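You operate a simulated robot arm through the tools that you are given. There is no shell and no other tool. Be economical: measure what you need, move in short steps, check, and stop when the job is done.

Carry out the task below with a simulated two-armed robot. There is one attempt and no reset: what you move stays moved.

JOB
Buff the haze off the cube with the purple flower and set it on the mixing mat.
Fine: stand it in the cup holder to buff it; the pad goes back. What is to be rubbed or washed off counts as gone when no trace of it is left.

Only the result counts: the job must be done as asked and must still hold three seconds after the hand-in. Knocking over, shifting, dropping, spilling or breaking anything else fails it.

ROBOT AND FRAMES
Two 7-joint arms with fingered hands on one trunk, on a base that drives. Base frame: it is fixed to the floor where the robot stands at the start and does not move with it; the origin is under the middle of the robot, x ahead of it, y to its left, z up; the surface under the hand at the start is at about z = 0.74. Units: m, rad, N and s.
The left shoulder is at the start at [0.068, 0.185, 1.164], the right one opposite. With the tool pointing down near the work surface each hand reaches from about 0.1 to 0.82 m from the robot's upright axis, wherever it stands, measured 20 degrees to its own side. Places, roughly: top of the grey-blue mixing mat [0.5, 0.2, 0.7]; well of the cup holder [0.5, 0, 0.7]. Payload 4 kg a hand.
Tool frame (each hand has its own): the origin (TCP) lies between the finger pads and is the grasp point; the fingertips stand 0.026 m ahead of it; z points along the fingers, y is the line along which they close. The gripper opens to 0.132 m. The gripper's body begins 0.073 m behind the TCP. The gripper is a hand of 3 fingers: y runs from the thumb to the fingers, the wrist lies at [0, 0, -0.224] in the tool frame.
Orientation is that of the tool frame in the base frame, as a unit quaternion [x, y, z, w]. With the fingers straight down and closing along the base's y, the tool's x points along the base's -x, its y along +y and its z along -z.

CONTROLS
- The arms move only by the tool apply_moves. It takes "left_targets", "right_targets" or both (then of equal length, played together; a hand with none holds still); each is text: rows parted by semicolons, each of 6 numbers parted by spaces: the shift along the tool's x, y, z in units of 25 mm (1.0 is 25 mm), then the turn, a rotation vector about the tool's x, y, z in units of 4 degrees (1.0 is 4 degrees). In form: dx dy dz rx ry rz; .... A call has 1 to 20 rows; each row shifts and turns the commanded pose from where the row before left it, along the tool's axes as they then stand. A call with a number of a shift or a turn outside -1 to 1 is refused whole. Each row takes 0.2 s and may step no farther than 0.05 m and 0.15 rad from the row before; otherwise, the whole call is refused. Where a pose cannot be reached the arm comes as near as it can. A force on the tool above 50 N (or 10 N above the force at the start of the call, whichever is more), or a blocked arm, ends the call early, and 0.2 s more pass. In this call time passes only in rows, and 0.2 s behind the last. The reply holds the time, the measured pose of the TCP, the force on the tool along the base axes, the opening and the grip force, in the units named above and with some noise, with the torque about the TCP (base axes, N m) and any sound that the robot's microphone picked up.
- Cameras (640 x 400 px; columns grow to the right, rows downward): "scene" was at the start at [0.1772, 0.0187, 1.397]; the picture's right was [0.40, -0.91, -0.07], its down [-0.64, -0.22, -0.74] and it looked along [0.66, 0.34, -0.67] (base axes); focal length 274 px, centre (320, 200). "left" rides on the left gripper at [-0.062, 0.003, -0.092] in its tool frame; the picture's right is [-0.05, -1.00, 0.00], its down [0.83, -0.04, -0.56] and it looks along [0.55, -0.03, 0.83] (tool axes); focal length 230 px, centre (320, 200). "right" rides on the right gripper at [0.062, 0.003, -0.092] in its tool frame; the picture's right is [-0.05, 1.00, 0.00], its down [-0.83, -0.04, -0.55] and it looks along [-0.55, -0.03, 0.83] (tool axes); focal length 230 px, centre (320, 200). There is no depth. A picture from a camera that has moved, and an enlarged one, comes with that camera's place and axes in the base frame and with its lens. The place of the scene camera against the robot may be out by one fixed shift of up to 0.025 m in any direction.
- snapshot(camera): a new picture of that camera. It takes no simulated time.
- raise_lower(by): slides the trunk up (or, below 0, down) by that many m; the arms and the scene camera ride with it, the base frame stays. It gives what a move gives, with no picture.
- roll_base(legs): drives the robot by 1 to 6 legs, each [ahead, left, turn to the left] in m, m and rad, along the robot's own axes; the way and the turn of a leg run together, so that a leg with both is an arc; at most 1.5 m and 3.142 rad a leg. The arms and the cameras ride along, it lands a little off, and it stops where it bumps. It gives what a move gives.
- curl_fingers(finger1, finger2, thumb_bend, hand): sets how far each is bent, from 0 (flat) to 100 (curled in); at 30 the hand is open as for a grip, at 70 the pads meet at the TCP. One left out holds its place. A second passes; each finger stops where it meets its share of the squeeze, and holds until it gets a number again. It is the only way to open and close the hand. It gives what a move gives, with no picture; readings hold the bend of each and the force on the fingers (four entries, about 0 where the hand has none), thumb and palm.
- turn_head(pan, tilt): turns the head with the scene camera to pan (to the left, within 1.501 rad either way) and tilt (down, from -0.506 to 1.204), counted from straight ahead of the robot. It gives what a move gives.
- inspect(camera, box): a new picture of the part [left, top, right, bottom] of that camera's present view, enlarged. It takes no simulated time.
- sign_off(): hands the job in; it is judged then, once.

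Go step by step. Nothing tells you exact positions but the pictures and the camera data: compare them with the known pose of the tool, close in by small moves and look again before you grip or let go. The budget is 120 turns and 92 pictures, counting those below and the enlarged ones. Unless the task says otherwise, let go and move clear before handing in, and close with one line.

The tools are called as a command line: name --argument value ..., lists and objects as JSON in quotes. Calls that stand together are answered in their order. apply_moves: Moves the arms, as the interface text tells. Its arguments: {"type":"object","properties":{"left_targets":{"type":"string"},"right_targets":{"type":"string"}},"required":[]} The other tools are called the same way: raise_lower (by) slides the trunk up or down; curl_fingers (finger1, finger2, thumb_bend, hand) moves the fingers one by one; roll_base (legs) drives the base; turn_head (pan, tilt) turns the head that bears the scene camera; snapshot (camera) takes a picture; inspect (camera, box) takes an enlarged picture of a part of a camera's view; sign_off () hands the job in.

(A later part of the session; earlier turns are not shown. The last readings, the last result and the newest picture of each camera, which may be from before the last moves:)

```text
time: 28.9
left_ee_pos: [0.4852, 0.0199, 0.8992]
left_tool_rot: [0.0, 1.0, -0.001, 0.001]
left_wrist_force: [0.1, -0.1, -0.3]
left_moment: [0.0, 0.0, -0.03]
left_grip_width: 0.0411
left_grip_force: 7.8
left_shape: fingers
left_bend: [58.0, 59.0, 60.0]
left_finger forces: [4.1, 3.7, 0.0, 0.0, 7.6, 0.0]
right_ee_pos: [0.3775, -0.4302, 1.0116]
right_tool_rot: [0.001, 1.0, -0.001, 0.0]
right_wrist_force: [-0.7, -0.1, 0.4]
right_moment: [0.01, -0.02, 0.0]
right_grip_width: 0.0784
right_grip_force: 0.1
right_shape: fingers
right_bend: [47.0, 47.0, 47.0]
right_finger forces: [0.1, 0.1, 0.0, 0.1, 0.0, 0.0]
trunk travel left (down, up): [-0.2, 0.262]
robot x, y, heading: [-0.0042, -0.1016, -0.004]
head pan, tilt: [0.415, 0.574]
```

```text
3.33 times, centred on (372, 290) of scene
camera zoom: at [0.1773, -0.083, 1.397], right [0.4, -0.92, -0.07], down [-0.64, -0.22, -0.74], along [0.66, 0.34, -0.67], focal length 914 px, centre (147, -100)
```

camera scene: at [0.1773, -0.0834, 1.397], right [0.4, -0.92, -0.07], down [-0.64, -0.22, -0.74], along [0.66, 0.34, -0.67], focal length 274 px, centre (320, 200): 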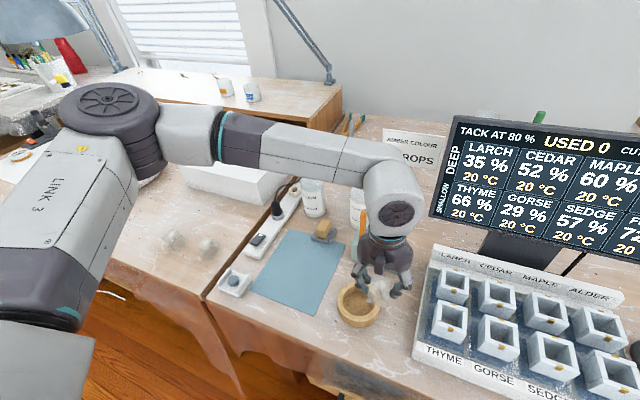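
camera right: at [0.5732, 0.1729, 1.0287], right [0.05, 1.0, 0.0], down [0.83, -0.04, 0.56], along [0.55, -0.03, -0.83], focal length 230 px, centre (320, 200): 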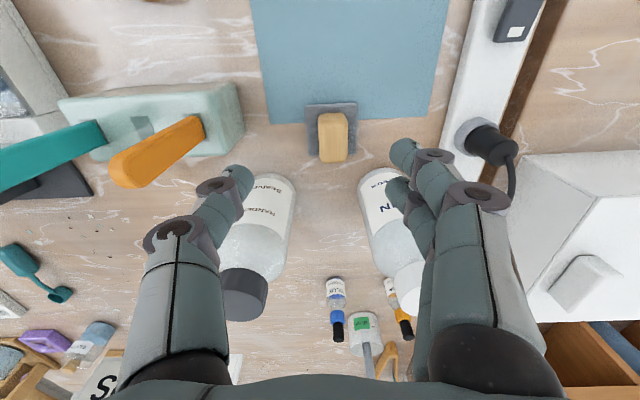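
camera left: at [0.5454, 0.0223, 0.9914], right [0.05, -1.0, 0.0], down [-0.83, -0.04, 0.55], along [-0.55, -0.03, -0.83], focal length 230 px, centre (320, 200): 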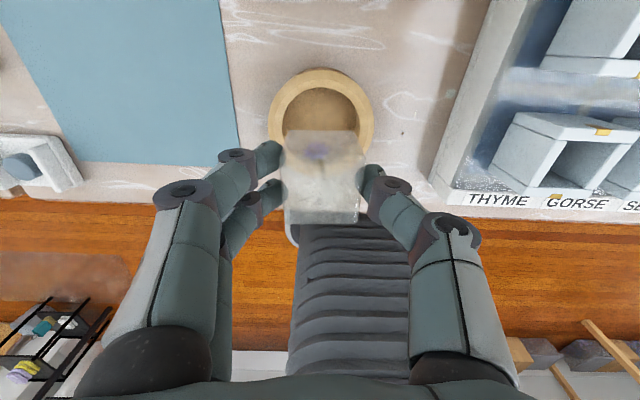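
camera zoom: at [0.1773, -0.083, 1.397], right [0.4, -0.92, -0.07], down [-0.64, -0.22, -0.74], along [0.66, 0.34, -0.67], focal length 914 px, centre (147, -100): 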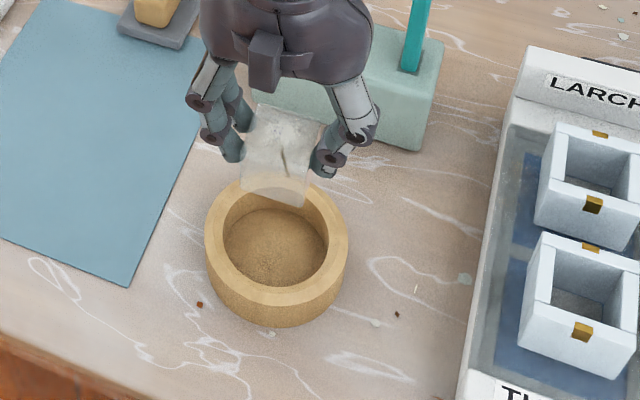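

Well centred to a couple of millimetres. I'll descend until the cube's bottom is just at the rim.

apply_moves --left_targets ".04 -.08 1 0 0 0;0 0 1 0 0 0;0 0 1 0 0 0"

snapshot --camera "left"

inspect --camera "scene" --box '[300, 230, 444, 350]'

```text
time: 29.8
left_ee_pos: [0.4834, 0.0181, 0.8223]
left_tool_rot: [0.0, 1.0, 0.0, 0.0]
left_wrist_force: [-0.6, 1.1, -0.2]
left_moment: [0.04, 0.01, 0.02]
left_grip_width: 0.0413
left_grip_force: 7.5
left_shape: fingers
left_bend: [58.0, 59.0, 60.0]
left_finger forces: [4.0, 3.7, 0.1, 0.1, 7.7, 0.0]
right_ee_pos: [0.3779, -0.43, 1.0125]
right_tool_rot: [0.002, 1.0, 0.0, 0.001]
right_wrist_force: [0.1, 0.1, -0.3]
right_moment: [0.03, -0.02, -0.03]
right_grip_width: 0.0786
right_grip_force: 0.0
right_shape: fingers
right_bend: [47.0, 47.0, 47.0]
right_finger forces: [0.0, 0.0, 0.0, 0.1, 0.0, 0.0]
trunk travel left (down, up): [-0.2, 0.262]
robot x, y, heading: [-0.0021, -0.1007, -0.001]
head pan, tilt: [0.415, 0.574]
```

```text
62 pictures are left
camera left: at [0.5445, 0.0207, 0.9146], right [0.05, -1.0, 0.0], down [-0.83, -0.04, 0.55], along [-0.55, -0.03, -0.83], focal length 230 px, centre (320, 200)
```

left: 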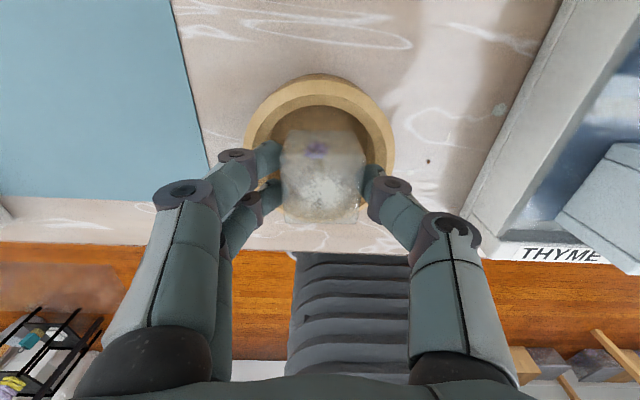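

```text
3.33 times, centred on (372, 290) of scene
camera zoom: at [0.1777, -0.0826, 1.3969], right [0.4, -0.92, -0.07], down [-0.64, -0.22, -0.74], along [0.66, 0.34, -0.67], focal length 914 px, centre (147, -100)
```

zoom: 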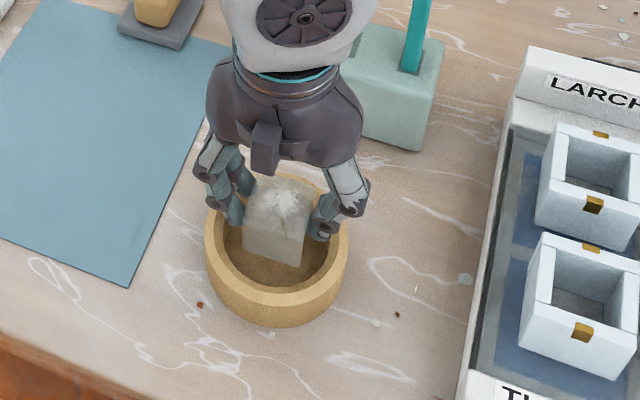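

It's centred over the well. I'll lower into it and feel for the floor.

apply_moves --left_targets "0 0 .5 0 0 0;0 0 .3 0 0 0"

apply_moves --left_targets "0 0 .12 0 0 0"

apply_moves --left_targets "0 0 .12 0 0 0"

snapshot --camera "left"

```text
time: 30.4
left_ee_pos: [0.4808, 0.0197, 0.8046]
left_tool_rot: [0.0, 1.0, -0.003, 0.002]
left_wrist_force: [0.2, 0.1, -1.9]
left_moment: [-0.01, -0.01, -0.03]
left_grip_width: 0.041
left_grip_force: 7.4
left_shape: fingers
left_bend: [58.0, 59.0, 60.0]
left_finger forces: [4.0, 3.8, 0.0, 0.0, 7.7, 0.0]
left hand out of reach, approached as far as the arm can: row 2
right_ee_pos: [0.3779, -0.4296, 1.0124]
right_tool_rot: [0.001, 1.0, 0.0, 0.0]
right_wrist_force: [0.0, -0.5, 0.9]
right_moment: [-0.01, 0.02, -0.01]
right_grip_width: 0.0786
right_grip_force: 0.0
right_shape: fingers
right_bend: [47.0, 47.0, 47.0]
right_finger forces: [0.0, 0.1, 0.0, 0.0, 0.1, 0.0]
trunk travel left (down, up): [-0.2, 0.262]
robot x, y, heading: [0.0007, -0.1022, -0.004]
head pan, tilt: [0.415, 0.574]
```

```text
time: 30.8
left_ee_pos: [0.4809, 0.0207, 0.8018]
left_tool_rot: [0.0, 1.0, -0.002, 0.001]
left_wrist_force: [-0.6, -0.6, -1.5]
left_moment: [0.05, 0.01, -0.01]
left_grip_width: 0.0412
left_grip_force: 7.7
left_shape: fingers
left_bend: [59.0, 59.0, 60.0]
left_finger forces: [4.3, 3.6, 0.0, 0.0, 7.8, 0.0]
right_ee_pos: [0.3786, -0.4287, 1.0116]
right_tool_rot: [0.001, 1.0, 0.001, 0.0]
right_wrist_force: [-0.7, 0.4, -0.8]
right_moment: [0.02, 0.01, 0.0]
right_grip_width: 0.0787
right_grip_force: 0.1
right_shape: fingers
right_bend: [47.0, 47.0, 47.0]
right_finger forces: [0.0, 0.1, 0.1, 0.1, 0.0, 0.0]
trunk travel left (down, up): [-0.2, 0.262]
robot x, y, heading: [0.0033, -0.0996, -0.005]
head pan, tilt: [0.415, 0.574]
```

```text
time: 31.1
left_ee_pos: [0.4804, 0.0219, 0.8014]
left_tool_rot: [0.0, 1.0, -0.002, 0.002]
left_wrist_force: [-1.7, -0.2, 2.9]
left_moment: [0.08, -0.02, 0.0]
left_grip_width: 0.0411
left_grip_force: 10.6
left_shape: fingers
left_bend: [60.0, 59.0, 60.0]
left_finger forces: [8.6, 3.4, 0.0, 0.0, 8.6, 0.0]
left hand out of reach, approached as far as the arm can: row 1
right_ee_pos: [0.3771, -0.4298, 1.0118]
right_tool_rot: [0.001, 1.0, -0.001, 0.0]
right_wrist_force: [0.4, 0.0, -0.1]
right_moment: [0.04, -0.03, 0.01]
right_grip_width: 0.0787
right_grip_force: 0.0
right_shape: fingers
right_bend: [47.0, 47.0, 47.0]
right_finger forces: [0.0, 0.1, 0.0, 0.1, 0.1, 0.0]
trunk travel left (down, up): [-0.2, 0.262]
robot x, y, heading: [0.0014, -0.1016, -0.0]
head pan, tilt: [0.415, 0.574]
```

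```text
60 pictures are left
camera left: at [0.542, 0.0252, 0.8941], right [0.05, -1.0, 0.0], down [-0.83, -0.04, 0.55], along [-0.55, -0.03, -0.83], focal length 230 px, centre (320, 200)
```

left: 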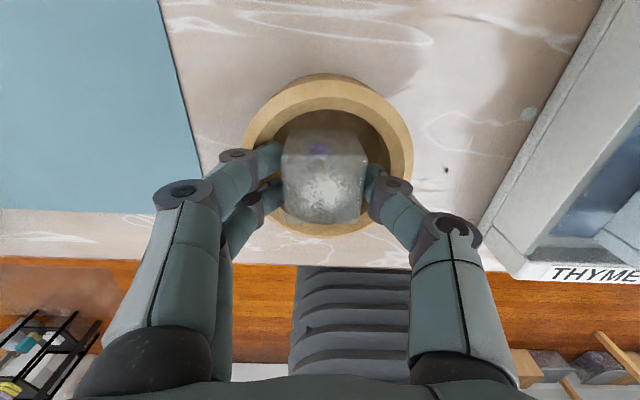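

The arm is at its reach limit again and drifting sideways against the rim. I'll rise clear, move the base further right, and try again.

apply_moves --left_targets "0 0 -1 0 0 0;0 0 -1 0 0 0;0 0 -1 0 0 0;0 0 -1 0 0 0"

roll_base --legs '[[0, -0.12, 0]]'

snapshot --camera "scene"

```text
time: 32.1
left_ee_pos: [0.4809, 0.0222, 0.9]
left_tool_rot: [0.0, 1.0, -0.001, 0.0]
left_wrist_force: [-0.8, 0.4, -1.6]
left_moment: [-0.03, 0.0, -0.02]
left_grip_width: 0.0408
left_grip_force: 8.2
left_shape: fingers
left_bend: [59.0, 59.0, 60.0]
left_finger forces: [4.1, 3.5, 0.0, 0.0, 7.9, 0.1]
right_ee_pos: [0.3779, -0.43, 1.0121]
right_tool_rot: [0.0, 1.0, -0.001, 0.0]
right_wrist_force: [0.0, 0.2, 1.0]
right_moment: [-0.02, 0.02, 0.01]
right_grip_width: 0.0784
right_grip_force: 0.0
right_shape: fingers
right_bend: [47.0, 47.0, 47.0]
right_finger forces: [0.0, 0.0, 0.0, 0.0, 0.0, 0.0]
trunk travel left (down, up): [-0.2, 0.262]
robot x, y, heading: [-0.0001, -0.0968, -0.007]
head pan, tilt: [0.415, 0.574]
```

```text
time: 33.4
left_ee_pos: [0.4803, -0.0944, 0.8999]
left_tool_rot: [-0.001, 1.0, -0.001, 0.0]
left_wrist_force: [0.0, 0.0, -1.3]
left_moment: [0.0, -0.03, -0.01]
left_grip_width: 0.0411
left_grip_force: 7.5
left_shape: fingers
left_bend: [59.0, 59.0, 60.0]
left_finger forces: [4.3, 3.6, 0.1, 0.0, 7.8, 0.0]
right_ee_pos: [0.3792, -0.5475, 1.0115]
right_tool_rot: [-0.001, 1.0, 0.0, -0.001]
right_wrist_force: [0.5, 0.1, 0.1]
right_moment: [0.04, -0.02, -0.03]
right_grip_width: 0.0785
right_grip_force: 0.0
right_shape: fingers
right_bend: [47.0, 47.0, 47.0]
right_finger forces: [0.1, 0.1, 0.0, 0.0, 0.0, 0.0]
trunk travel left (down, up): [-0.2, 0.262]
robot x, y, heading: [0.0003, -0.2172, 0.001]
head pan, tilt: [0.415, 0.574]
```

```text
59 pictures are left
camera scene: at [0.1772, -0.1995, 1.397], right [0.4, -0.91, -0.07], down [-0.64, -0.22, -0.74], along [0.66, 0.34, -0.67], focal length 274 px, centre (320, 200)
```

scene: 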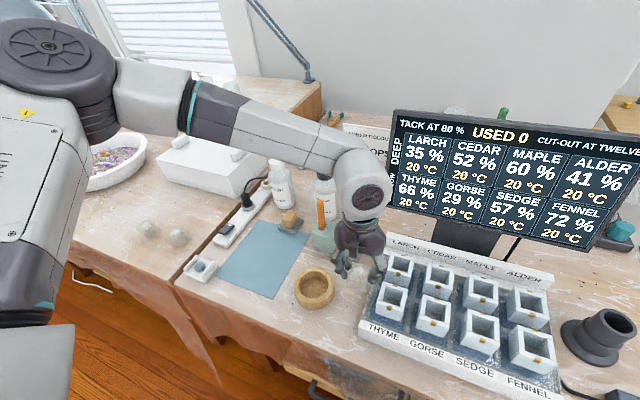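

Clear. I'll bring the hand back over the well with more reach to spare.

apply_moves --left_targets "0 1 0 0 0 0;-.12 1 0 0 0 0;0 1 0 0 0 0;0 1 0 0 0 0;0 .48 0 0 0 0;0 0 1 0 0 0;0 0 1 0 0 0;0 0 1 0 0 0"

snapshot --camera "left"

```text
time: 35.2
left_ee_pos: [0.4857, 0.0161, 0.8239]
left_tool_rot: [-0.002, 1.0, 0.0, 0.0]
left_wrist_force: [0.1, 0.3, 0.0]
left_moment: [0.0, 0.04, -0.02]
left_grip_width: 0.041
left_grip_force: 7.8
left_shape: fingers
left_bend: [59.0, 59.0, 60.0]
left_finger forces: [4.2, 3.6, 0.0, 0.0, 7.8, 0.0]
right_ee_pos: [0.38, -0.5466, 1.0106]
right_tool_rot: [-0.001, 1.0, -0.001, -0.002]
right_wrist_force: [-0.1, 0.1, 1.3]
right_moment: [-0.01, 0.02, -0.01]
right_grip_width: 0.0785
right_grip_force: 0.0
right_shape: fingers
right_bend: [47.0, 47.0, 47.0]
right_finger forces: [0.0, 0.0, 0.0, 0.0, 0.0, 0.0]
trunk travel left (down, up): [-0.2, 0.262]
robot x, y, heading: [0.0013, -0.217, 0.002]
head pan, tilt: [0.415, 0.574]
```

```text
58 pictures are left
camera left: at [0.5462, 0.0202, 0.9164], right [0.05, -1.0, 0.0], down [-0.83, -0.04, 0.55], along [-0.55, -0.03, -0.83], focal length 230 px, centre (320, 200)
```

left: 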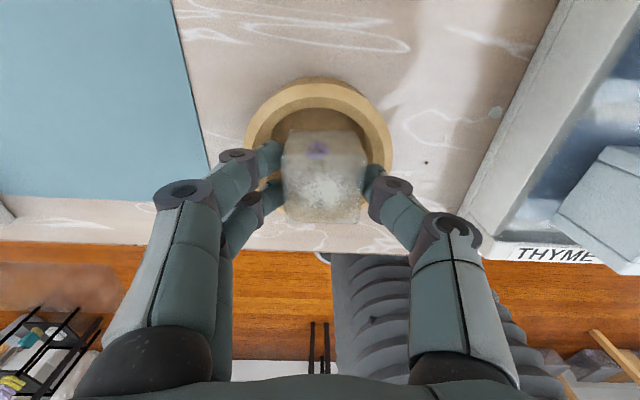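

The view is centred again. Lowering and feeling for the floor.

apply_moves --left_targets "0 0 .4 0 0 0;0 0 .4 0 0 0"

apply_moves --left_targets "0 0 .12 0 0 0"

apply_moves --left_targets "0 0 .12 0 0 0"

snapshot --camera "left"

inspect --camera "scene" --box '[260, 220, 380, 320]'

```text
time: 35.8
left_ee_pos: [0.4846, 0.0165, 0.8044]
left_tool_rot: [-0.001, 1.0, 0.0, 0.0]
left_wrist_force: [0.2, 0.3, -0.8]
left_moment: [-0.02, -0.05, -0.02]
left_grip_width: 0.041
left_grip_force: 7.4
left_shape: fingers
left_bend: [59.0, 59.0, 60.0]
left_finger forces: [4.2, 3.7, 0.1, 0.1, 7.9, 0.0]
right_ee_pos: [0.3793, -0.5464, 1.0117]
right_tool_rot: [0.0, 1.0, 0.0, 0.0]
right_wrist_force: [-0.1, 0.3, 0.1]
right_moment: [-0.02, -0.02, 0.03]
right_grip_width: 0.0783
right_grip_force: 0.0
right_shape: fingers
right_bend: [47.0, 47.0, 47.0]
right_finger forces: [0.0, 0.1, 0.0, 0.0, 0.0, 0.1]
trunk travel left (down, up): [-0.2, 0.262]
robot x, y, heading: [-0.0018, -0.2171, 0.002]
head pan, tilt: [0.415, 0.574]
```

```text
time: 36.2
left_ee_pos: [0.4845, 0.0159, 0.8022]
left_tool_rot: [-0.001, 1.0, -0.001, 0.0]
left_wrist_force: [-0.3, 1.0, 1.0]
left_moment: [-0.01, -0.01, -0.03]
left_grip_width: 0.0412
left_grip_force: 9.0
left_shape: fingers
left_bend: [59.0, 59.0, 61.0]
left_finger forces: [4.5, 4.1, 0.1, 0.1, 10.3, 0.0]
right_ee_pos: [0.3787, -0.5469, 1.0122]
right_tool_rot: [-0.002, 1.0, 0.001, 0.0]
right_wrist_force: [-0.4, -0.1, -0.1]
right_moment: [0.01, 0.0, 0.0]
right_grip_width: 0.0782
right_grip_force: 0.1
right_shape: fingers
right_bend: [47.0, 47.0, 47.0]
right_finger forces: [0.0, 0.1, 0.0, 0.0, 0.1, 0.0]
trunk travel left (down, up): [-0.2, 0.262]
robot x, y, heading: [-0.0017, -0.2173, -0.002]
head pan, tilt: [0.415, 0.574]
```

```text
time: 36.6
left_ee_pos: [0.4837, 0.0176, 0.7982]
left_tool_rot: [-0.001, 1.0, -0.001, 0.001]
left_wrist_force: [-0.5, 3.5, 4.9]
left_moment: [-0.1, 0.0, 0.02]
left_grip_width: 0.0404
left_grip_force: 14.7
left_shape: fingers
left_bend: [59.0, 59.0, 61.0]
left_finger forces: [7.9, 4.6, 0.1, 0.1, 17.0, 0.0]
right_ee_pos: [0.3775, -0.5448, 1.0111]
right_tool_rot: [-0.001, 1.0, 0.0, 0.0]
right_wrist_force: [0.4, -0.1, 1.0]
right_moment: [-0.01, 0.0, 0.02]
right_grip_width: 0.0783
right_grip_force: 0.1
right_shape: fingers
right_bend: [47.0, 47.0, 47.0]
right_finger forces: [0.1, 0.0, 0.0, 0.0, 0.1, 0.1]
trunk travel left (down, up): [-0.2, 0.262]
robot x, y, heading: [-0.0015, -0.2169, -0.001]
head pan, tilt: [0.415, 0.574]
```

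```text
57 pictures are left
camera left: at [0.5448, 0.0201, 0.8915], right [0.05, -1.0, 0.0], down [-0.83, -0.04, 0.55], along [-0.55, -0.03, -0.83], focal length 230 px, centre (320, 200)
```

left: 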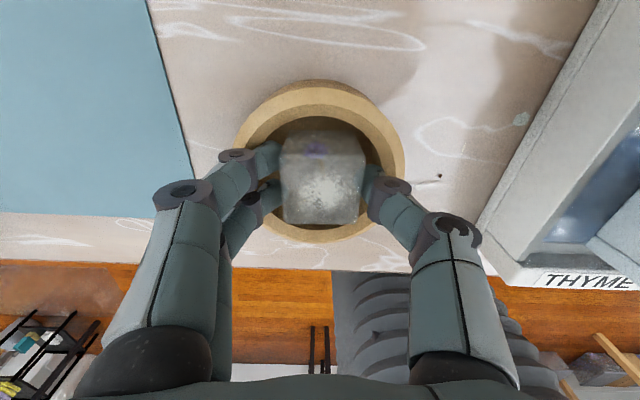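

```text
4.00 times, centred on (320, 270) of scene
camera zoom: at [0.1764, -0.1993, 1.3972], right [0.4, -0.91, -0.07], down [-0.64, -0.22, -0.74], along [0.66, 0.34, -0.67], focal length 1097 px, centre (320, -80)
```

zoom: 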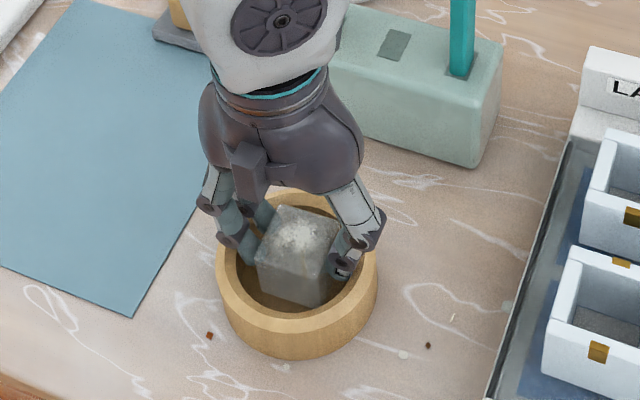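

Thumb force is rising, so the thumb seems to press on the rim. I'll ease up slightly, shift 2 mm toward +y and compare.

apply_moves --left_targets "0 0 -.12 0 0 0;0 .1 0 0 0 0"

apply_moves --left_targets "0 0 .12 0 0 0"

inspect --camera "left" --box '[220, 70, 420, 250]'

```text
time: 37.2
left_ee_pos: [0.4839, 0.0194, 0.8016]
left_tool_rot: [0.0, 1.0, -0.001, 0.0]
left_wrist_force: [-0.6, -0.5, -1.4]
left_moment: [0.05, -0.01, -0.02]
left_grip_width: 0.0406
left_grip_force: 8.7
left_shape: fingers
left_bend: [59.0, 59.0, 61.0]
left_finger forces: [5.4, 3.6, 0.1, 0.1, 8.1, 0.0]
right_ee_pos: [0.3792, -0.5465, 1.0107]
right_tool_rot: [0.0, 1.0, 0.0, 0.0]
right_wrist_force: [-0.6, -0.6, 0.7]
right_moment: [0.0, 0.02, -0.02]
right_grip_width: 0.0782
right_grip_force: 0.2
right_shape: fingers
right_bend: [47.0, 47.0, 47.0]
right_finger forces: [0.1, 0.0, 0.0, 0.0, 0.0, 0.0]
trunk travel left (down, up): [-0.2, 0.262]
robot x, y, heading: [-0.0009, -0.2174, -0.002]
head pan, tilt: [0.415, 0.574]
```

```text
time: 37.6
left_ee_pos: [0.4826, 0.0183, 0.7998]
left_tool_rot: [0.0, 1.0, -0.001, 0.0]
left_wrist_force: [-1.9, -1.4, -0.8]
left_moment: [0.03, 0.04, 0.04]
left_grip_width: 0.041
left_grip_force: 10.1
left_shape: fingers
left_bend: [60.0, 59.0, 61.0]
left_finger forces: [8.2, 3.3, 0.0, 0.1, 8.9, 0.0]
right_ee_pos: [0.3778, -0.5482, 1.0104]
right_tool_rot: [0.0, 1.0, -0.001, 0.0]
right_wrist_force: [-0.4, 0.1, 0.2]
right_moment: [-0.01, -0.02, -0.04]
right_grip_width: 0.0786
right_grip_force: 0.1
right_shape: fingers
right_bend: [47.0, 47.0, 47.0]
right_finger forces: [0.0, 0.0, 0.0, 0.0, 0.1, 0.0]
trunk travel left (down, up): [-0.2, 0.262]
robot x, y, heading: [-0.0011, -0.2209, 0.004]
head pan, tilt: [0.415, 0.574]
```

```text
2.22 times, centred on (320, 160) of left
camera zoom: at [0.5442, 0.0218, 0.8917], right [0.05, -1.0, 0.0], down [-0.83, -0.04, 0.55], along [-0.55, -0.03, -0.83], focal length 511 px, centre (320, 289)
```

zoom: 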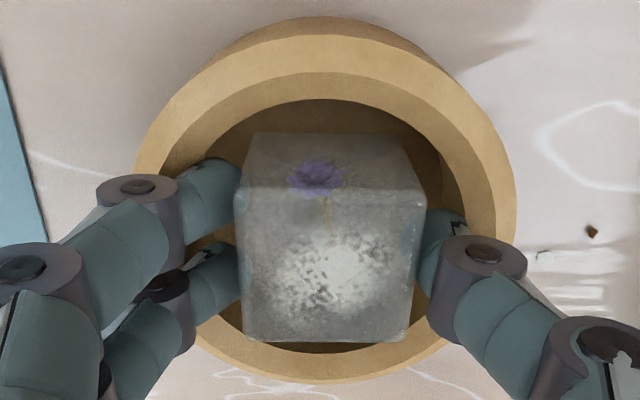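

The bent fingers brush the rim before the cube reaches the floor. I'll go back to the mat and regrip a further 7 mm higher.

apply_moves --left_targets "0 0 -1 0 0 0;0 0 -1 0 0 0;0 0 -1 0 0 0;0 .7 0 0 0 0;0 1 0 0 0 0;0 1 0 0 0 0;0 1 0 0 0 0;0 1 0 0 0 0;0 1 0 0 0 0;0 1 0 0 0 0;0 .3 0 0 0 0;0 0 1 0 0 0;0 0 1 0 0 0;0 0 .8 0 0 0;0 0 .3 0 0 0"

apply_moves --left_targets "0 0 .16 0 0 0"

```text
time: 40.8
left_ee_pos: [0.4829, 0.1945, 0.7961]
left_tool_rot: [-0.001, 1.0, -0.001, 0.001]
left_wrist_force: [0.3, 0.2, -0.5]
left_moment: [0.0, -0.01, 0.01]
left_grip_width: 0.0412
left_grip_force: 7.9
left_shape: fingers
left_bend: [59.0, 59.0, 61.0]
left_finger forces: [4.5, 3.8, 0.0, 0.1, 8.0, 0.1]
right_ee_pos: [0.379, -0.5472, 1.0113]
right_tool_rot: [-0.001, 1.0, 0.0, 0.0]
right_wrist_force: [0.4, -0.2, 0.1]
right_moment: [0.04, -0.01, 0.0]
right_grip_width: 0.0783
right_grip_force: 0.1
right_shape: fingers
right_bend: [47.0, 47.0, 47.0]
right_finger forces: [0.0, 0.1, 0.0, 0.0, 0.1, 0.0]
trunk travel left (down, up): [-0.2, 0.262]
robot x, y, heading: [0.0016, -0.2199, 0.001]
head pan, tilt: [0.415, 0.574]
```

```text
time: 41.2
left_ee_pos: [0.4826, 0.1956, 0.7926]
left_tool_rot: [0.0, 1.0, -0.002, 0.0]
left_wrist_force: [0.1, -0.2, 0.3]
left_moment: [-0.01, -0.01, -0.06]
left_grip_width: 0.041
left_grip_force: 8.2
left_shape: fingers
left_bend: [59.0, 59.0, 61.0]
left_finger forces: [4.4, 3.6, 0.0, 0.1, 8.2, 0.1]
right_ee_pos: [0.3795, -0.5456, 1.0125]
right_tool_rot: [-0.001, 1.0, 0.001, 0.0]
right_wrist_force: [-0.3, 0.4, -0.6]
right_moment: [-0.03, 0.01, -0.02]
right_grip_width: 0.0787
right_grip_force: 0.1
right_shape: fingers
right_bend: [47.0, 47.0, 47.0]
right_finger forces: [0.0, 0.1, 0.0, 0.1, 0.0, 0.0]
trunk travel left (down, up): [-0.2, 0.262]
robot x, y, heading: [-0.0026, -0.2184, -0.001]
head pan, tilt: [0.415, 0.574]
```

apply_moves --left_targets "0 0 .08 0 0 0"

curl_fingers --hand "left" --finger1 54 --finger2 54 --thumb_bend 54

apply_moves --left_targets "0 0 -.32 0 0 0"

curl_fingers --hand "left" --finger1 64 --finger2 64 --thumb_bend 64

snapshot --camera "left"

```text
time: 41.6
left_ee_pos: [0.4826, 0.1945, 0.7904]
left_tool_rot: [-0.001, 1.0, 0.0, 0.0]
left_wrist_force: [-0.7, 1.4, 1.5]
left_moment: [-0.04, 0.0, -0.02]
left_grip_width: 0.0409
left_grip_force: 8.5
left_shape: fingers
left_bend: [59.0, 59.0, 61.0]
left_finger forces: [4.5, 4.1, 0.0, 0.1, 7.9, 0.1]
right_ee_pos: [0.3789, -0.5456, 1.0117]
right_tool_rot: [-0.001, 1.0, -0.001, 0.0]
right_wrist_force: [-0.3, 0.0, 0.0]
right_moment: [0.01, -0.02, 0.0]
right_grip_width: 0.0786
right_grip_force: 0.0
right_shape: fingers
right_bend: [47.0, 47.0, 47.0]
right_finger forces: [0.1, 0.0, 0.1, 0.1, 0.0, 0.0]
trunk travel left (down, up): [-0.2, 0.262]
robot x, y, heading: [0.0008, -0.2187, -0.002]
head pan, tilt: [0.415, 0.574]
```

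```text
time: 42.6
left_ee_pos: [0.4821, 0.1944, 0.7898]
left_tool_rot: [-0.002, 1.0, 0.0, 0.0]
left_wrist_force: [-0.1, -0.6, 0.6]
left_moment: [-0.02, 0.01, 0.01]
left_grip_width: 0.0536
left_grip_force: 0.1
left_shape: fingers
left_bend: [54.0, 54.0, 54.0]
left_finger forces: [0.1, 0.0, 0.0, 0.0, 0.0, 0.0]
right_ee_pos: [0.3788, -0.5471, 1.012]
right_tool_rot: [-0.001, 1.0, 0.0, 0.0]
right_wrist_force: [-1.2, -0.4, -0.2]
right_moment: [0.01, 0.02, 0.0]
right_grip_width: 0.0785
right_grip_force: 0.1
right_shape: fingers
right_bend: [47.0, 47.0, 47.0]
right_finger forces: [0.1, 0.0, 0.0, 0.1, 0.0, 0.1]
trunk travel left (down, up): [-0.2, 0.262]
robot x, y, heading: [0.0002, -0.2144, -0.006]
head pan, tilt: [0.415, 0.574]
```

```text
time: 43.0
left_ee_pos: [0.4837, 0.1943, 0.7988]
left_tool_rot: [-0.001, 1.0, -0.001, 0.001]
left_wrist_force: [-0.1, -0.3, 0.2]
left_moment: [-0.04, 0.01, 0.01]
left_grip_width: 0.0537
left_grip_force: 0.0
left_shape: fingers
left_bend: [54.0, 54.0, 54.0]
left_finger forces: [0.1, 0.0, 0.0, 0.1, 0.1, 0.0]
right_ee_pos: [0.3785, -0.5459, 1.0121]
right_tool_rot: [-0.001, 1.0, 0.0, 0.0]
right_wrist_force: [0.8, -0.6, -0.4]
right_moment: [-0.01, -0.01, 0.01]
right_grip_width: 0.0785
right_grip_force: 0.1
right_shape: fingers
right_bend: [47.0, 47.0, 47.0]
right_finger forces: [0.0, 0.1, 0.0, 0.1, 0.1, 0.0]
trunk travel left (down, up): [-0.2, 0.262]
robot x, y, heading: [0.0002, -0.2191, -0.003]
head pan, tilt: [0.415, 0.574]
```

```text
time: 44.0
left_ee_pos: [0.4829, 0.1939, 0.7978]
left_tool_rot: [-0.001, 1.0, -0.001, 0.0]
left_wrist_force: [-0.3, 0.0, 0.0]
left_moment: [-0.01, 0.02, -0.02]
left_grip_width: 0.0408
left_grip_force: 8.1
left_shape: fingers
left_bend: [58.0, 59.0, 60.0]
left_finger forces: [4.1, 3.7, 0.0, 0.1, 7.7, 0.0]
right_ee_pos: [0.3791, -0.5458, 1.0119]
right_tool_rot: [-0.001, 1.0, 0.0, 0.001]
right_wrist_force: [0.0, -0.1, -0.4]
right_moment: [0.0, 0.01, 0.0]
right_grip_width: 0.0785
right_grip_force: 0.0
right_shape: fingers
right_bend: [47.0, 47.0, 47.0]
right_finger forces: [0.0, 0.0, 0.0, 0.0, 0.0, 0.0]
trunk travel left (down, up): [-0.2, 0.262]
robot x, y, heading: [-0.0018, -0.2177, 0.002]
head pan, tilt: [0.415, 0.574]
```

```text
54 pictures are left
camera left: at [0.5447, 0.1978, 0.8907], right [0.05, -1.0, 0.0], down [-0.83, -0.04, 0.56], along [-0.55, -0.03, -0.83], focal length 230 px, centre (320, 200)
```

left: 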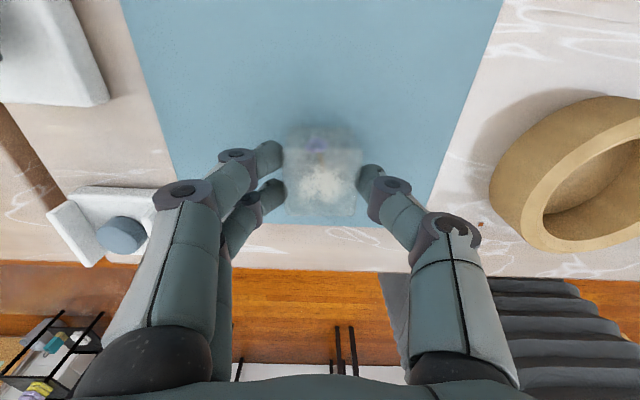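

Regripped with tips about 10 mm below the cube's top. Carrying it back over the well.

apply_moves --left_targets "0 0 -1 0 0 0;0 0 -1 0 0 0;0 0 -1 0 0 0;0 -1 0 0 0 0;0 -1 0 0 0 0;0 -1 0 0 0 0;0 -1 0 0 0 0;0 -1 0 0 0 0;0 -1 0 0 0 0;0 -1 0 0 0 0;0 -.06 0 0 0 0;0 0 1 0 0 0;0 0 .8 0 0 0"

snapshot --camera "left"

```text
time: 46.8
left_ee_pos: [0.486, 0.0168, 0.8269]
left_tool_rot: [-0.001, 1.0, -0.001, 0.001]
left_wrist_force: [0.1, 0.3, -1.4]
left_moment: [-0.01, -0.01, 0.01]
left_grip_width: 0.0407
left_grip_force: 7.4
left_shape: fingers
left_bend: [58.0, 59.0, 60.0]
left_finger forces: [4.0, 3.8, 0.0, 0.0, 7.7, 0.0]
right_ee_pos: [0.3791, -0.5468, 1.0113]
right_tool_rot: [0.0, 1.0, 0.001, 0.0]
right_wrist_force: [-0.2, -0.6, 0.1]
right_moment: [-0.02, 0.02, -0.01]
right_grip_width: 0.0785
right_grip_force: 0.1
right_shape: fingers
right_bend: [47.0, 47.0, 47.0]
right_finger forces: [0.0, 0.0, 0.0, 0.0, 0.1, 0.0]
trunk travel left (down, up): [-0.2, 0.262]
robot x, y, heading: [0.0019, -0.2229, 0.0]
head pan, tilt: [0.415, 0.574]
```

```text
53 pictures are left
camera left: at [0.5459, 0.0207, 0.9192], right [0.05, -1.0, 0.0], down [-0.83, -0.04, 0.55], along [-0.55, -0.03, -0.83], focal length 230 px, centre (320, 200)
```

left: 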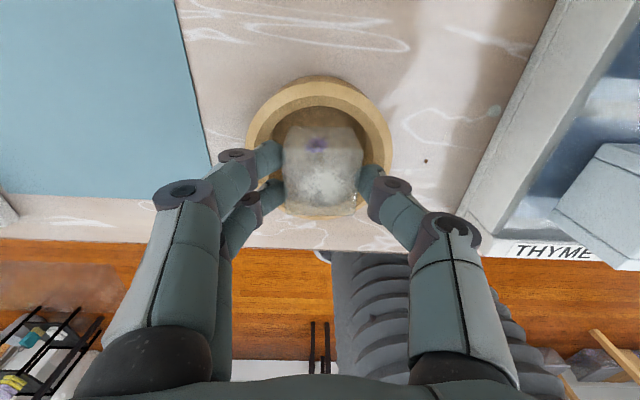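

Centred. Lowering in small steps to the well's floor.

apply_moves --left_targets "0 0 .4 0 0 0;0 0 .4 0 0 0"

apply_moves --left_targets "0 0 .1 0 0 0"

apply_moves --left_targets "0 0 .1 0 0 0"

```text
time: 47.4
left_ee_pos: [0.484, 0.0178, 0.8051]
left_tool_rot: [-0.001, 1.0, -0.001, 0.0]
left_wrist_force: [-0.6, -0.1, 0.2]
left_moment: [0.01, -0.02, 0.02]
left_grip_width: 0.041
left_grip_force: 7.7
left_shape: fingers
left_bend: [58.0, 59.0, 60.0]
left_finger forces: [4.1, 3.8, 0.0, 0.1, 7.8, 0.0]
right_ee_pos: [0.3793, -0.547, 1.0112]
right_tool_rot: [-0.001, 1.0, 0.0, 0.001]
right_wrist_force: [-0.4, 0.2, -0.4]
right_moment: [0.02, -0.04, -0.01]
right_grip_width: 0.0784
right_grip_force: 0.0
right_shape: fingers
right_bend: [47.0, 47.0, 47.0]
right_finger forces: [0.1, 0.0, 0.0, 0.1, 0.0, 0.1]
trunk travel left (down, up): [-0.2, 0.262]
robot x, y, heading: [0.0012, -0.2162, -0.0]
head pan, tilt: [0.415, 0.574]
```

```text
time: 47.8
left_ee_pos: [0.4832, 0.0186, 0.8038]
left_tool_rot: [-0.001, 1.0, -0.001, 0.0]
left_wrist_force: [1.0, -0.3, -1.0]
left_moment: [0.01, 0.0, 0.0]
left_grip_width: 0.041
left_grip_force: 7.6
left_shape: fingers
left_bend: [58.0, 59.0, 60.0]
left_finger forces: [4.0, 3.8, 0.1, 0.0, 7.7, 0.0]
right_ee_pos: [0.3797, -0.5457, 1.0118]
right_tool_rot: [-0.001, 1.0, 0.001, 0.0]
right_wrist_force: [-1.1, 0.0, 0.0]
right_moment: [0.0, 0.01, -0.01]
right_grip_width: 0.0788
right_grip_force: 0.1
right_shape: fingers
right_bend: [47.0, 47.0, 47.0]
right_finger forces: [0.1, 0.0, 0.0, 0.0, 0.0, 0.0]
trunk travel left (down, up): [-0.2, 0.262]
robot x, y, heading: [-0.0035, -0.2193, -0.003]
head pan, tilt: [0.415, 0.574]
```

```text
time: 48.2
left_ee_pos: [0.4833, 0.0181, 0.8017]
left_tool_rot: [-0.001, 1.0, -0.001, 0.0]
left_wrist_force: [-0.4, 0.9, -1.0]
left_moment: [0.0, 0.02, 0.01]
left_grip_width: 0.0408
left_grip_force: 7.9
left_shape: fingers
left_bend: [59.0, 59.0, 60.0]
left_finger forces: [5.0, 3.8, 0.0, 0.0, 7.8, 0.0]
right_ee_pos: [0.3786, -0.5456, 1.0118]
right_tool_rot: [0.0, 1.0, 0.0, 0.0]
right_wrist_force: [-0.3, 0.5, -0.3]
right_moment: [-0.01, -0.04, 0.0]
right_grip_width: 0.0781
right_grip_force: 0.1
right_shape: fingers
right_bend: [47.0, 47.0, 47.0]
right_finger forces: [0.1, 0.0, 0.0, 0.0, 0.0, 0.0]
trunk travel left (down, up): [-0.2, 0.262]
robot x, y, heading: [-0.0011, -0.2204, -0.0]
head pan, tilt: [0.415, 0.574]
```

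No floor yet; finger 1 is just starting to brush. I'll shift 1 mm to −y and lower another couple of millimetres.

apply_moves --left_targets "0 -.04 .05 0 0 0;0 0 .04 0 0 0"

inspect --camera "left" --box '[220, 70, 420, 250]'

inspect --camera "scene" --box '[270, 230, 360, 310]'

```text
time: 48.8
left_ee_pos: [0.4841, 0.0171, 0.8018]
left_tool_rot: [-0.001, 1.0, -0.001, 0.0]
left_wrist_force: [0.3, 0.6, -1.1]
left_moment: [-0.03, 0.01, 0.0]
left_grip_width: 0.0408
left_grip_force: 8.3
left_shape: fingers
left_bend: [59.0, 59.0, 60.0]
left_finger forces: [4.1, 3.7, 0.0, 0.1, 7.8, 0.0]
right_ee_pos: [0.3787, -0.5463, 1.0115]
right_tool_rot: [-0.001, 1.0, 0.001, 0.0]
right_wrist_force: [0.8, -0.1, 0.0]
right_moment: [0.0, 0.01, 0.01]
right_grip_width: 0.0786
right_grip_force: 0.0
right_shape: fingers
right_bend: [47.0, 47.0, 47.0]
right_finger forces: [0.0, 0.0, 0.0, 0.0, 0.1, 0.0]
trunk travel left (down, up): [-0.2, 0.262]
robot x, y, heading: [-0.0017, -0.2203, 0.002]
head pan, tilt: [0.415, 0.574]
```

```text
2.22 times, centred on (320, 160) of left
camera zoom: at [0.5452, 0.0201, 0.8936], right [0.05, -1.0, 0.0], down [-0.83, -0.04, 0.55], along [-0.55, -0.03, -0.83], focal length 511 px, centre (320, 289)
```

zoom: 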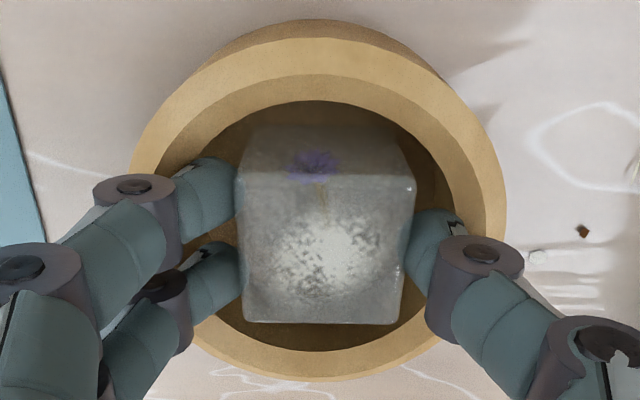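

```text
5.00 times, centred on (315, 270) of scene
camera zoom: at [0.1771, -0.1994, 1.397], right [0.4, -0.91, -0.07], down [-0.64, -0.22, -0.74], along [0.66, 0.34, -0.67], focal length 1372 px, centre (345, -150)
```

zoom: 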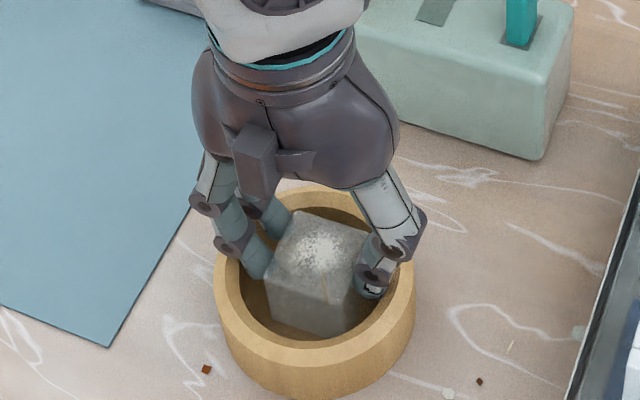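

Contact-free now. Continue down in 1.5 mm steps.

apply_moves --left_targets "0 0 .06 0 0 0"

apply_moves --left_targets "0 0 .06 0 0 0"

apply_moves --left_targets "0 0 .06 0 0 0"

```text
time: 49.2
left_ee_pos: [0.4831, 0.0166, 0.8006]
left_tool_rot: [-0.001, 1.0, -0.001, 0.001]
left_wrist_force: [-0.5, 0.3, 4.9]
left_moment: [0.06, -0.06, 0.04]
left_grip_width: 0.0407
left_grip_force: 10.6
left_shape: fingers
left_bend: [59.0, 59.0, 61.0]
left_finger forces: [8.0, 4.2, 0.1, 0.0, 9.3, 0.0]
right_ee_pos: [0.3778, -0.5473, 1.011]
right_tool_rot: [-0.001, 1.0, 0.001, 0.001]
right_wrist_force: [0.3, -0.1, 0.3]
right_moment: [-0.02, -0.01, -0.01]
right_grip_width: 0.0786
right_grip_force: 0.0
right_shape: fingers
right_bend: [47.0, 47.0, 47.0]
right_finger forces: [0.0, 0.0, 0.0, 0.0, 0.0, 0.0]
trunk travel left (down, up): [-0.2, 0.262]
robot x, y, heading: [0.0036, -0.2214, -0.001]
head pan, tilt: [0.415, 0.574]
```

```text
time: 49.6
left_ee_pos: [0.4842, 0.0172, 0.7997]
left_tool_rot: [-0.001, 1.0, -0.001, 0.003]
left_wrist_force: [-0.1, 1.2, 15.4]
left_moment: [-0.04, -0.01, 0.05]
left_grip_width: 0.0404
left_grip_force: 12.8
left_shape: fingers
left_bend: [59.0, 59.0, 61.0]
left_finger forces: [7.6, 5.0, 0.0, 0.1, 13.2, 0.0]
right_ee_pos: [0.378, -0.5456, 1.012]
right_tool_rot: [-0.001, 1.0, 0.0, 0.0]
right_wrist_force: [0.2, -0.9, 0.4]
right_moment: [0.01, 0.01, 0.04]
right_grip_width: 0.0785
right_grip_force: 0.0
right_shape: fingers
right_bend: [47.0, 47.0, 47.0]
right_finger forces: [0.1, 0.0, 0.0, 0.0, 0.1, 0.0]
trunk travel left (down, up): [-0.2, 0.262]
robot x, y, heading: [0.0005, -0.2189, 0.002]
head pan, tilt: [0.415, 0.574]
```

```text
time: 50.0
left_ee_pos: [0.4835, 0.0173, 0.798]
left_tool_rot: [-0.001, 1.0, -0.001, 0.002]
left_wrist_force: [1.6, 2.1, 21.0]
left_moment: [-0.08, -0.04, 0.0]
left_grip_width: 0.0403
left_grip_force: 14.6
left_shape: fingers
left_bend: [60.0, 60.0, 62.0]
left_finger forces: [6.8, 5.5, 0.0, 0.0, 17.2, 0.1]
right_ee_pos: [0.3781, -0.5458, 1.0118]
right_tool_rot: [0.0, 1.0, 0.0, 0.001]
right_wrist_force: [-0.3, -0.4, -0.2]
right_moment: [-0.03, 0.0, 0.0]
right_grip_width: 0.0787
right_grip_force: 0.0
right_shape: fingers
right_bend: [47.0, 47.0, 47.0]
right_finger forces: [0.1, 0.1, 0.0, 0.0, 0.0, 0.0]
trunk travel left (down, up): [-0.2, 0.262]
robot x, y, heading: [-0.0001, -0.2208, -0.002]
head pan, tilt: [0.415, 0.574]
```

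The cube is firmly on the well's floor (21 N). I'll ease off 2 mm and open gently.

apply_moves --left_targets "0 0 -.09 0 0 0"

curl_fingers --hand "left" --finger1 57 --finger2 57 --thumb_bend 57

apply_moves --left_targets "0 0 -.15 0 0 0"

curl_fingers --hand "left" --finger1 54 --finger2 54 --thumb_bend 54

snapshot --camera "left"

```text
time: 50.4
left_ee_pos: [0.4826, 0.0169, 0.7986]
left_tool_rot: [0.0, 1.0, -0.001, 0.0]
left_wrist_force: [4.6, 0.0, 11.4]
left_moment: [-0.01, -0.11, 0.03]
left_grip_width: 0.0401
left_grip_force: 12.2
left_shape: fingers
left_bend: [60.0, 60.0, 62.0]
left_finger forces: [5.5, 4.6, 0.0, 0.0, 14.4, 0.0]
right_ee_pos: [0.3788, -0.5475, 1.0117]
right_tool_rot: [0.0, 1.0, -0.001, 0.0]
right_wrist_force: [0.3, 0.1, -0.7]
right_moment: [0.01, 0.02, 0.03]
right_grip_width: 0.0786
right_grip_force: 0.1
right_shape: fingers
right_bend: [47.0, 47.0, 47.0]
right_finger forces: [0.1, 0.0, 0.0, 0.1, 0.1, 0.0]
trunk travel left (down, up): [-0.2, 0.262]
robot x, y, heading: [-0.0039, -0.2166, -0.005]
head pan, tilt: [0.415, 0.574]
```

```text
time: 51.4
left_ee_pos: [0.4845, 0.0172, 0.7989]
left_tool_rot: [0.0, 1.0, -0.001, 0.0]
left_wrist_force: [1.5, -1.5, 9.9]
left_moment: [-0.38, -0.03, 0.26]
left_grip_width: 0.041
left_grip_force: 13.4
left_shape: fingers
left_bend: [58.0, 56.0, 58.0]
left_finger forces: [9.5, 0.5, 0.0, 0.1, 16.9, 0.0]
right_ee_pos: [0.378, -0.5458, 1.0122]
right_tool_rot: [-0.001, 1.0, 0.0, 0.0]
right_wrist_force: [0.4, 0.1, 0.0]
right_moment: [-0.03, 0.01, -0.02]
right_grip_width: 0.0785
right_grip_force: 0.1
right_shape: fingers
right_bend: [47.0, 47.0, 47.0]
right_finger forces: [0.1, 0.0, 0.0, 0.1, 0.1, 0.1]
trunk travel left (down, up): [-0.2, 0.262]
robot x, y, heading: [0.0002, -0.2186, 0.0]
head pan, tilt: [0.415, 0.574]
```

```text
time: 51.8
left_ee_pos: [0.483, 0.0181, 0.8017]
left_tool_rot: [-0.001, 1.0, -0.001, -0.002]
left_wrist_force: [-1.3, 0.2, 0.3]
left_moment: [0.02, 0.05, 0.05]
left_grip_width: 0.0439
left_grip_force: 2.0
left_shape: fingers
left_bend: [57.0, 56.0, 57.0]
left_finger forces: [2.1, 0.0, 0.1, 0.1, 1.9, 0.1]
right_ee_pos: [0.3789, -0.5463, 1.0123]
right_tool_rot: [-0.001, 1.0, 0.001, 0.0]
right_wrist_force: [-0.6, 0.5, 0.2]
right_moment: [0.03, 0.0, -0.02]
right_grip_width: 0.0786
right_grip_force: 0.0
right_shape: fingers
right_bend: [47.0, 47.0, 47.0]
right_finger forces: [0.1, 0.0, 0.1, 0.0, 0.1, 0.0]
trunk travel left (down, up): [-0.2, 0.262]
robot x, y, heading: [0.0006, -0.2161, -0.006]
head pan, tilt: [0.415, 0.574]
```

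```text
time: 52.8
left_ee_pos: [0.4822, 0.0186, 0.8027]
left_tool_rot: [-0.002, 1.0, -0.001, 0.0]
left_wrist_force: [-5.5, 0.4, 2.2]
left_moment: [-0.01, 0.18, 0.13]
left_grip_width: 0.0451
left_grip_force: 3.5
left_shape: fingers
left_bend: [57.0, 55.0, 56.0]
left_finger forces: [4.1, 0.8, 0.0, 0.1, 2.6, 0.1]
right_ee_pos: [0.3775, -0.5458, 1.0113]
right_tool_rot: [-0.001, 1.0, -0.001, -0.001]
right_wrist_force: [-0.5, 0.0, -0.5]
right_moment: [-0.01, 0.02, -0.01]
right_grip_width: 0.0788
right_grip_force: 0.1
right_shape: fingers
right_bend: [47.0, 47.0, 47.0]
right_finger forces: [0.1, 0.0, 0.0, 0.0, 0.1, 0.0]
trunk travel left (down, up): [-0.2, 0.262]
robot x, y, heading: [-0.0051, -0.2201, 0.007]
head pan, tilt: [0.415, 0.574]
```

```text
50 pictures are left
camera left: at [0.5441, 0.0207, 0.8954], right [0.05, -1.0, 0.0], down [-0.83, -0.04, 0.55], along [-0.55, -0.03, -0.83], focal length 230 px, centre (320, 200)
```

left: 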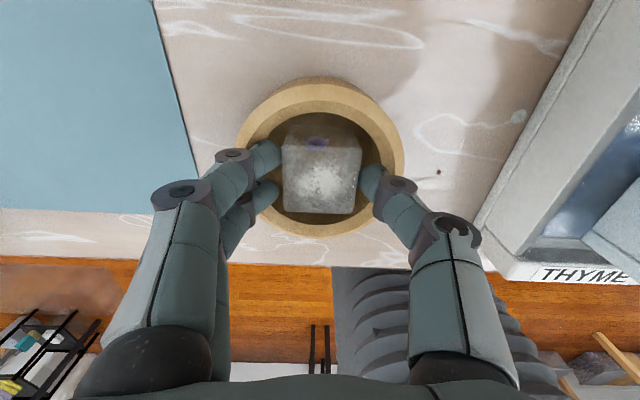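

The fingers are off the cube and just touch the rim. I'll raise straight up slowly and check.

apply_moves --left_targets "0 0 -.2 0 0 0;0 0 -.2 0 0 0;0 0 -.4 0 0 0;0 0 -1 0 0 0;0 0 -1 0 0 0"

snapshot --camera "left"

inspect --camera "scene" --box '[260, 220, 380, 320]'

```text
time: 54.0
left_ee_pos: [0.4832, 0.0183, 0.8739]
left_tool_rot: [0.0, 1.0, -0.001, 0.001]
left_wrist_force: [-0.4, 0.4, -1.0]
left_moment: [0.0, 0.02, 0.0]
left_grip_width: 0.0538
left_grip_force: 0.1
left_shape: fingers
left_bend: [54.0, 54.0, 54.0]
left_finger forces: [0.0, 0.1, 0.0, 0.1, 0.1, 0.0]
right_ee_pos: [0.3784, -0.5457, 1.0124]
right_tool_rot: [-0.002, 1.0, 0.0, 0.0]
right_wrist_force: [0.0, -0.1, -0.1]
right_moment: [0.01, 0.0, -0.04]
right_grip_width: 0.0788
right_grip_force: 0.0
right_shape: fingers
right_bend: [47.0, 47.0, 47.0]
right_finger forces: [0.0, 0.0, 0.0, 0.0, 0.0, 0.0]
trunk travel left (down, up): [-0.2, 0.262]
robot x, y, heading: [0.0024, -0.2166, 0.001]
head pan, tilt: [0.415, 0.574]
```

```text
49 pictures are left
camera left: at [0.5443, 0.0209, 0.9661], right [0.05, -1.0, 0.0], down [-0.83, -0.04, 0.56], along [-0.55, -0.03, -0.83], focal length 230 px, centre (320, 200)
```

left: 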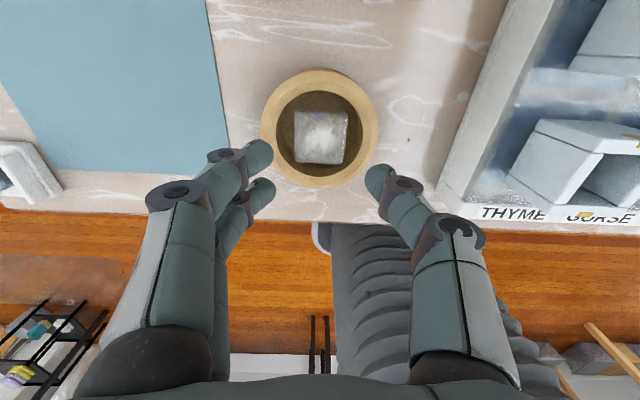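

```text
4.00 times, centred on (320, 270) of scene
camera zoom: at [0.1764, -0.1996, 1.3971], right [0.4, -0.91, -0.07], down [-0.64, -0.22, -0.74], along [0.66, 0.34, -0.67], focal length 1097 px, centre (320, -80)
```

zoom: 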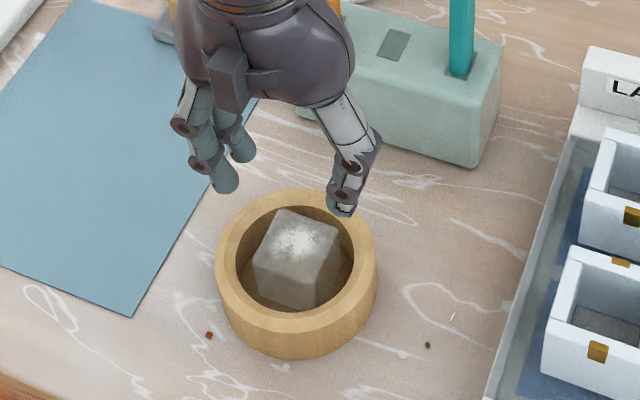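

The cube stands in the well and the cup hasn't moved. Next I'll take the hand high and over to the pad.

apply_moves --left_targets "0 0 -1 0 0 0;0 .5 -1 0 0 0;0 1 -1 0 0 0;0 1 -.5 0 0 0;0 1 0 0 0 0;0 1 0 0 0 0;0 1 0 0 0 0;-1 1 0 0 0 0;-1 .1 0 0 0 0;-1 0 0 0 0 0;-1 0 0 0 0 0;-1 0 0 0 0 0;-1 0 0 0 0 0;-.9 0 0 0 0 0"

snapshot --camera "left"

snapshot --camera "scene"

```text
time: 57.0
left_ee_pos: [0.6549, 0.1827, 0.9597]
left_tool_rot: [-0.001, 1.0, -0.001, 0.0]
left_wrist_force: [0.7, 0.0, 0.0]
left_moment: [0.02, 0.02, 0.02]
left_grip_width: 0.0539
left_grip_force: 0.0
left_shape: fingers
left_bend: [54.0, 54.0, 54.0]
left_finger forces: [0.1, 0.0, 0.0, 0.0, 0.1, 0.0]
right_ee_pos: [0.3794, -0.5469, 1.011]
right_tool_rot: [-0.002, 1.0, 0.0, -0.001]
right_wrist_force: [0.1, 0.5, 0.8]
right_moment: [0.0, 0.04, -0.02]
right_grip_width: 0.0785
right_grip_force: 0.0
right_shape: fingers
right_bend: [47.0, 47.0, 47.0]
right_finger forces: [0.0, 0.0, 0.0, 0.1, 0.1, 0.0]
trunk travel left (down, up): [-0.2, 0.262]
robot x, y, heading: [-0.0017, -0.221, -0.001]
head pan, tilt: [0.415, 0.574]
```

```text
47 pictures are left
camera left: at [0.7166, 0.1865, 1.0521], right [0.05, -1.0, 0.0], down [-0.83, -0.04, 0.56], along [-0.55, -0.03, -0.83], focal length 230 px, centre (320, 200)
```

left: 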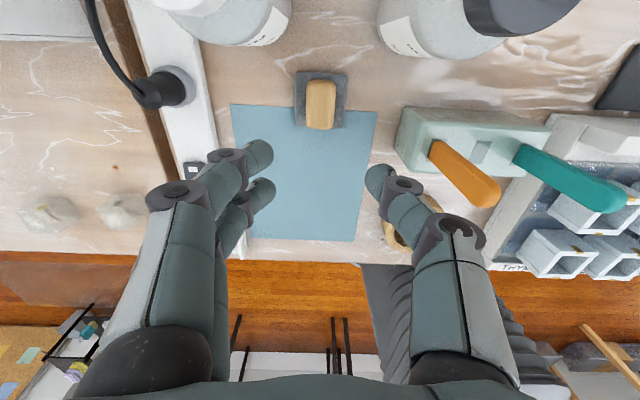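

```text
46 pictures are left
camera scene: at [0.1779, -0.1997, 1.3969], right [0.4, -0.91, -0.07], down [-0.64, -0.22, -0.74], along [0.66, 0.34, -0.67], focal length 274 px, centre (320, 200)
```

scene: 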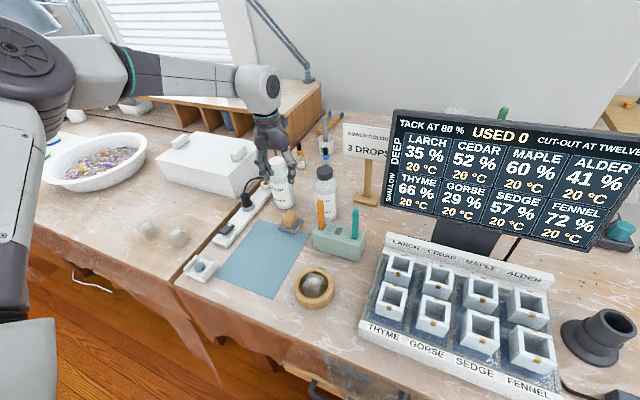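

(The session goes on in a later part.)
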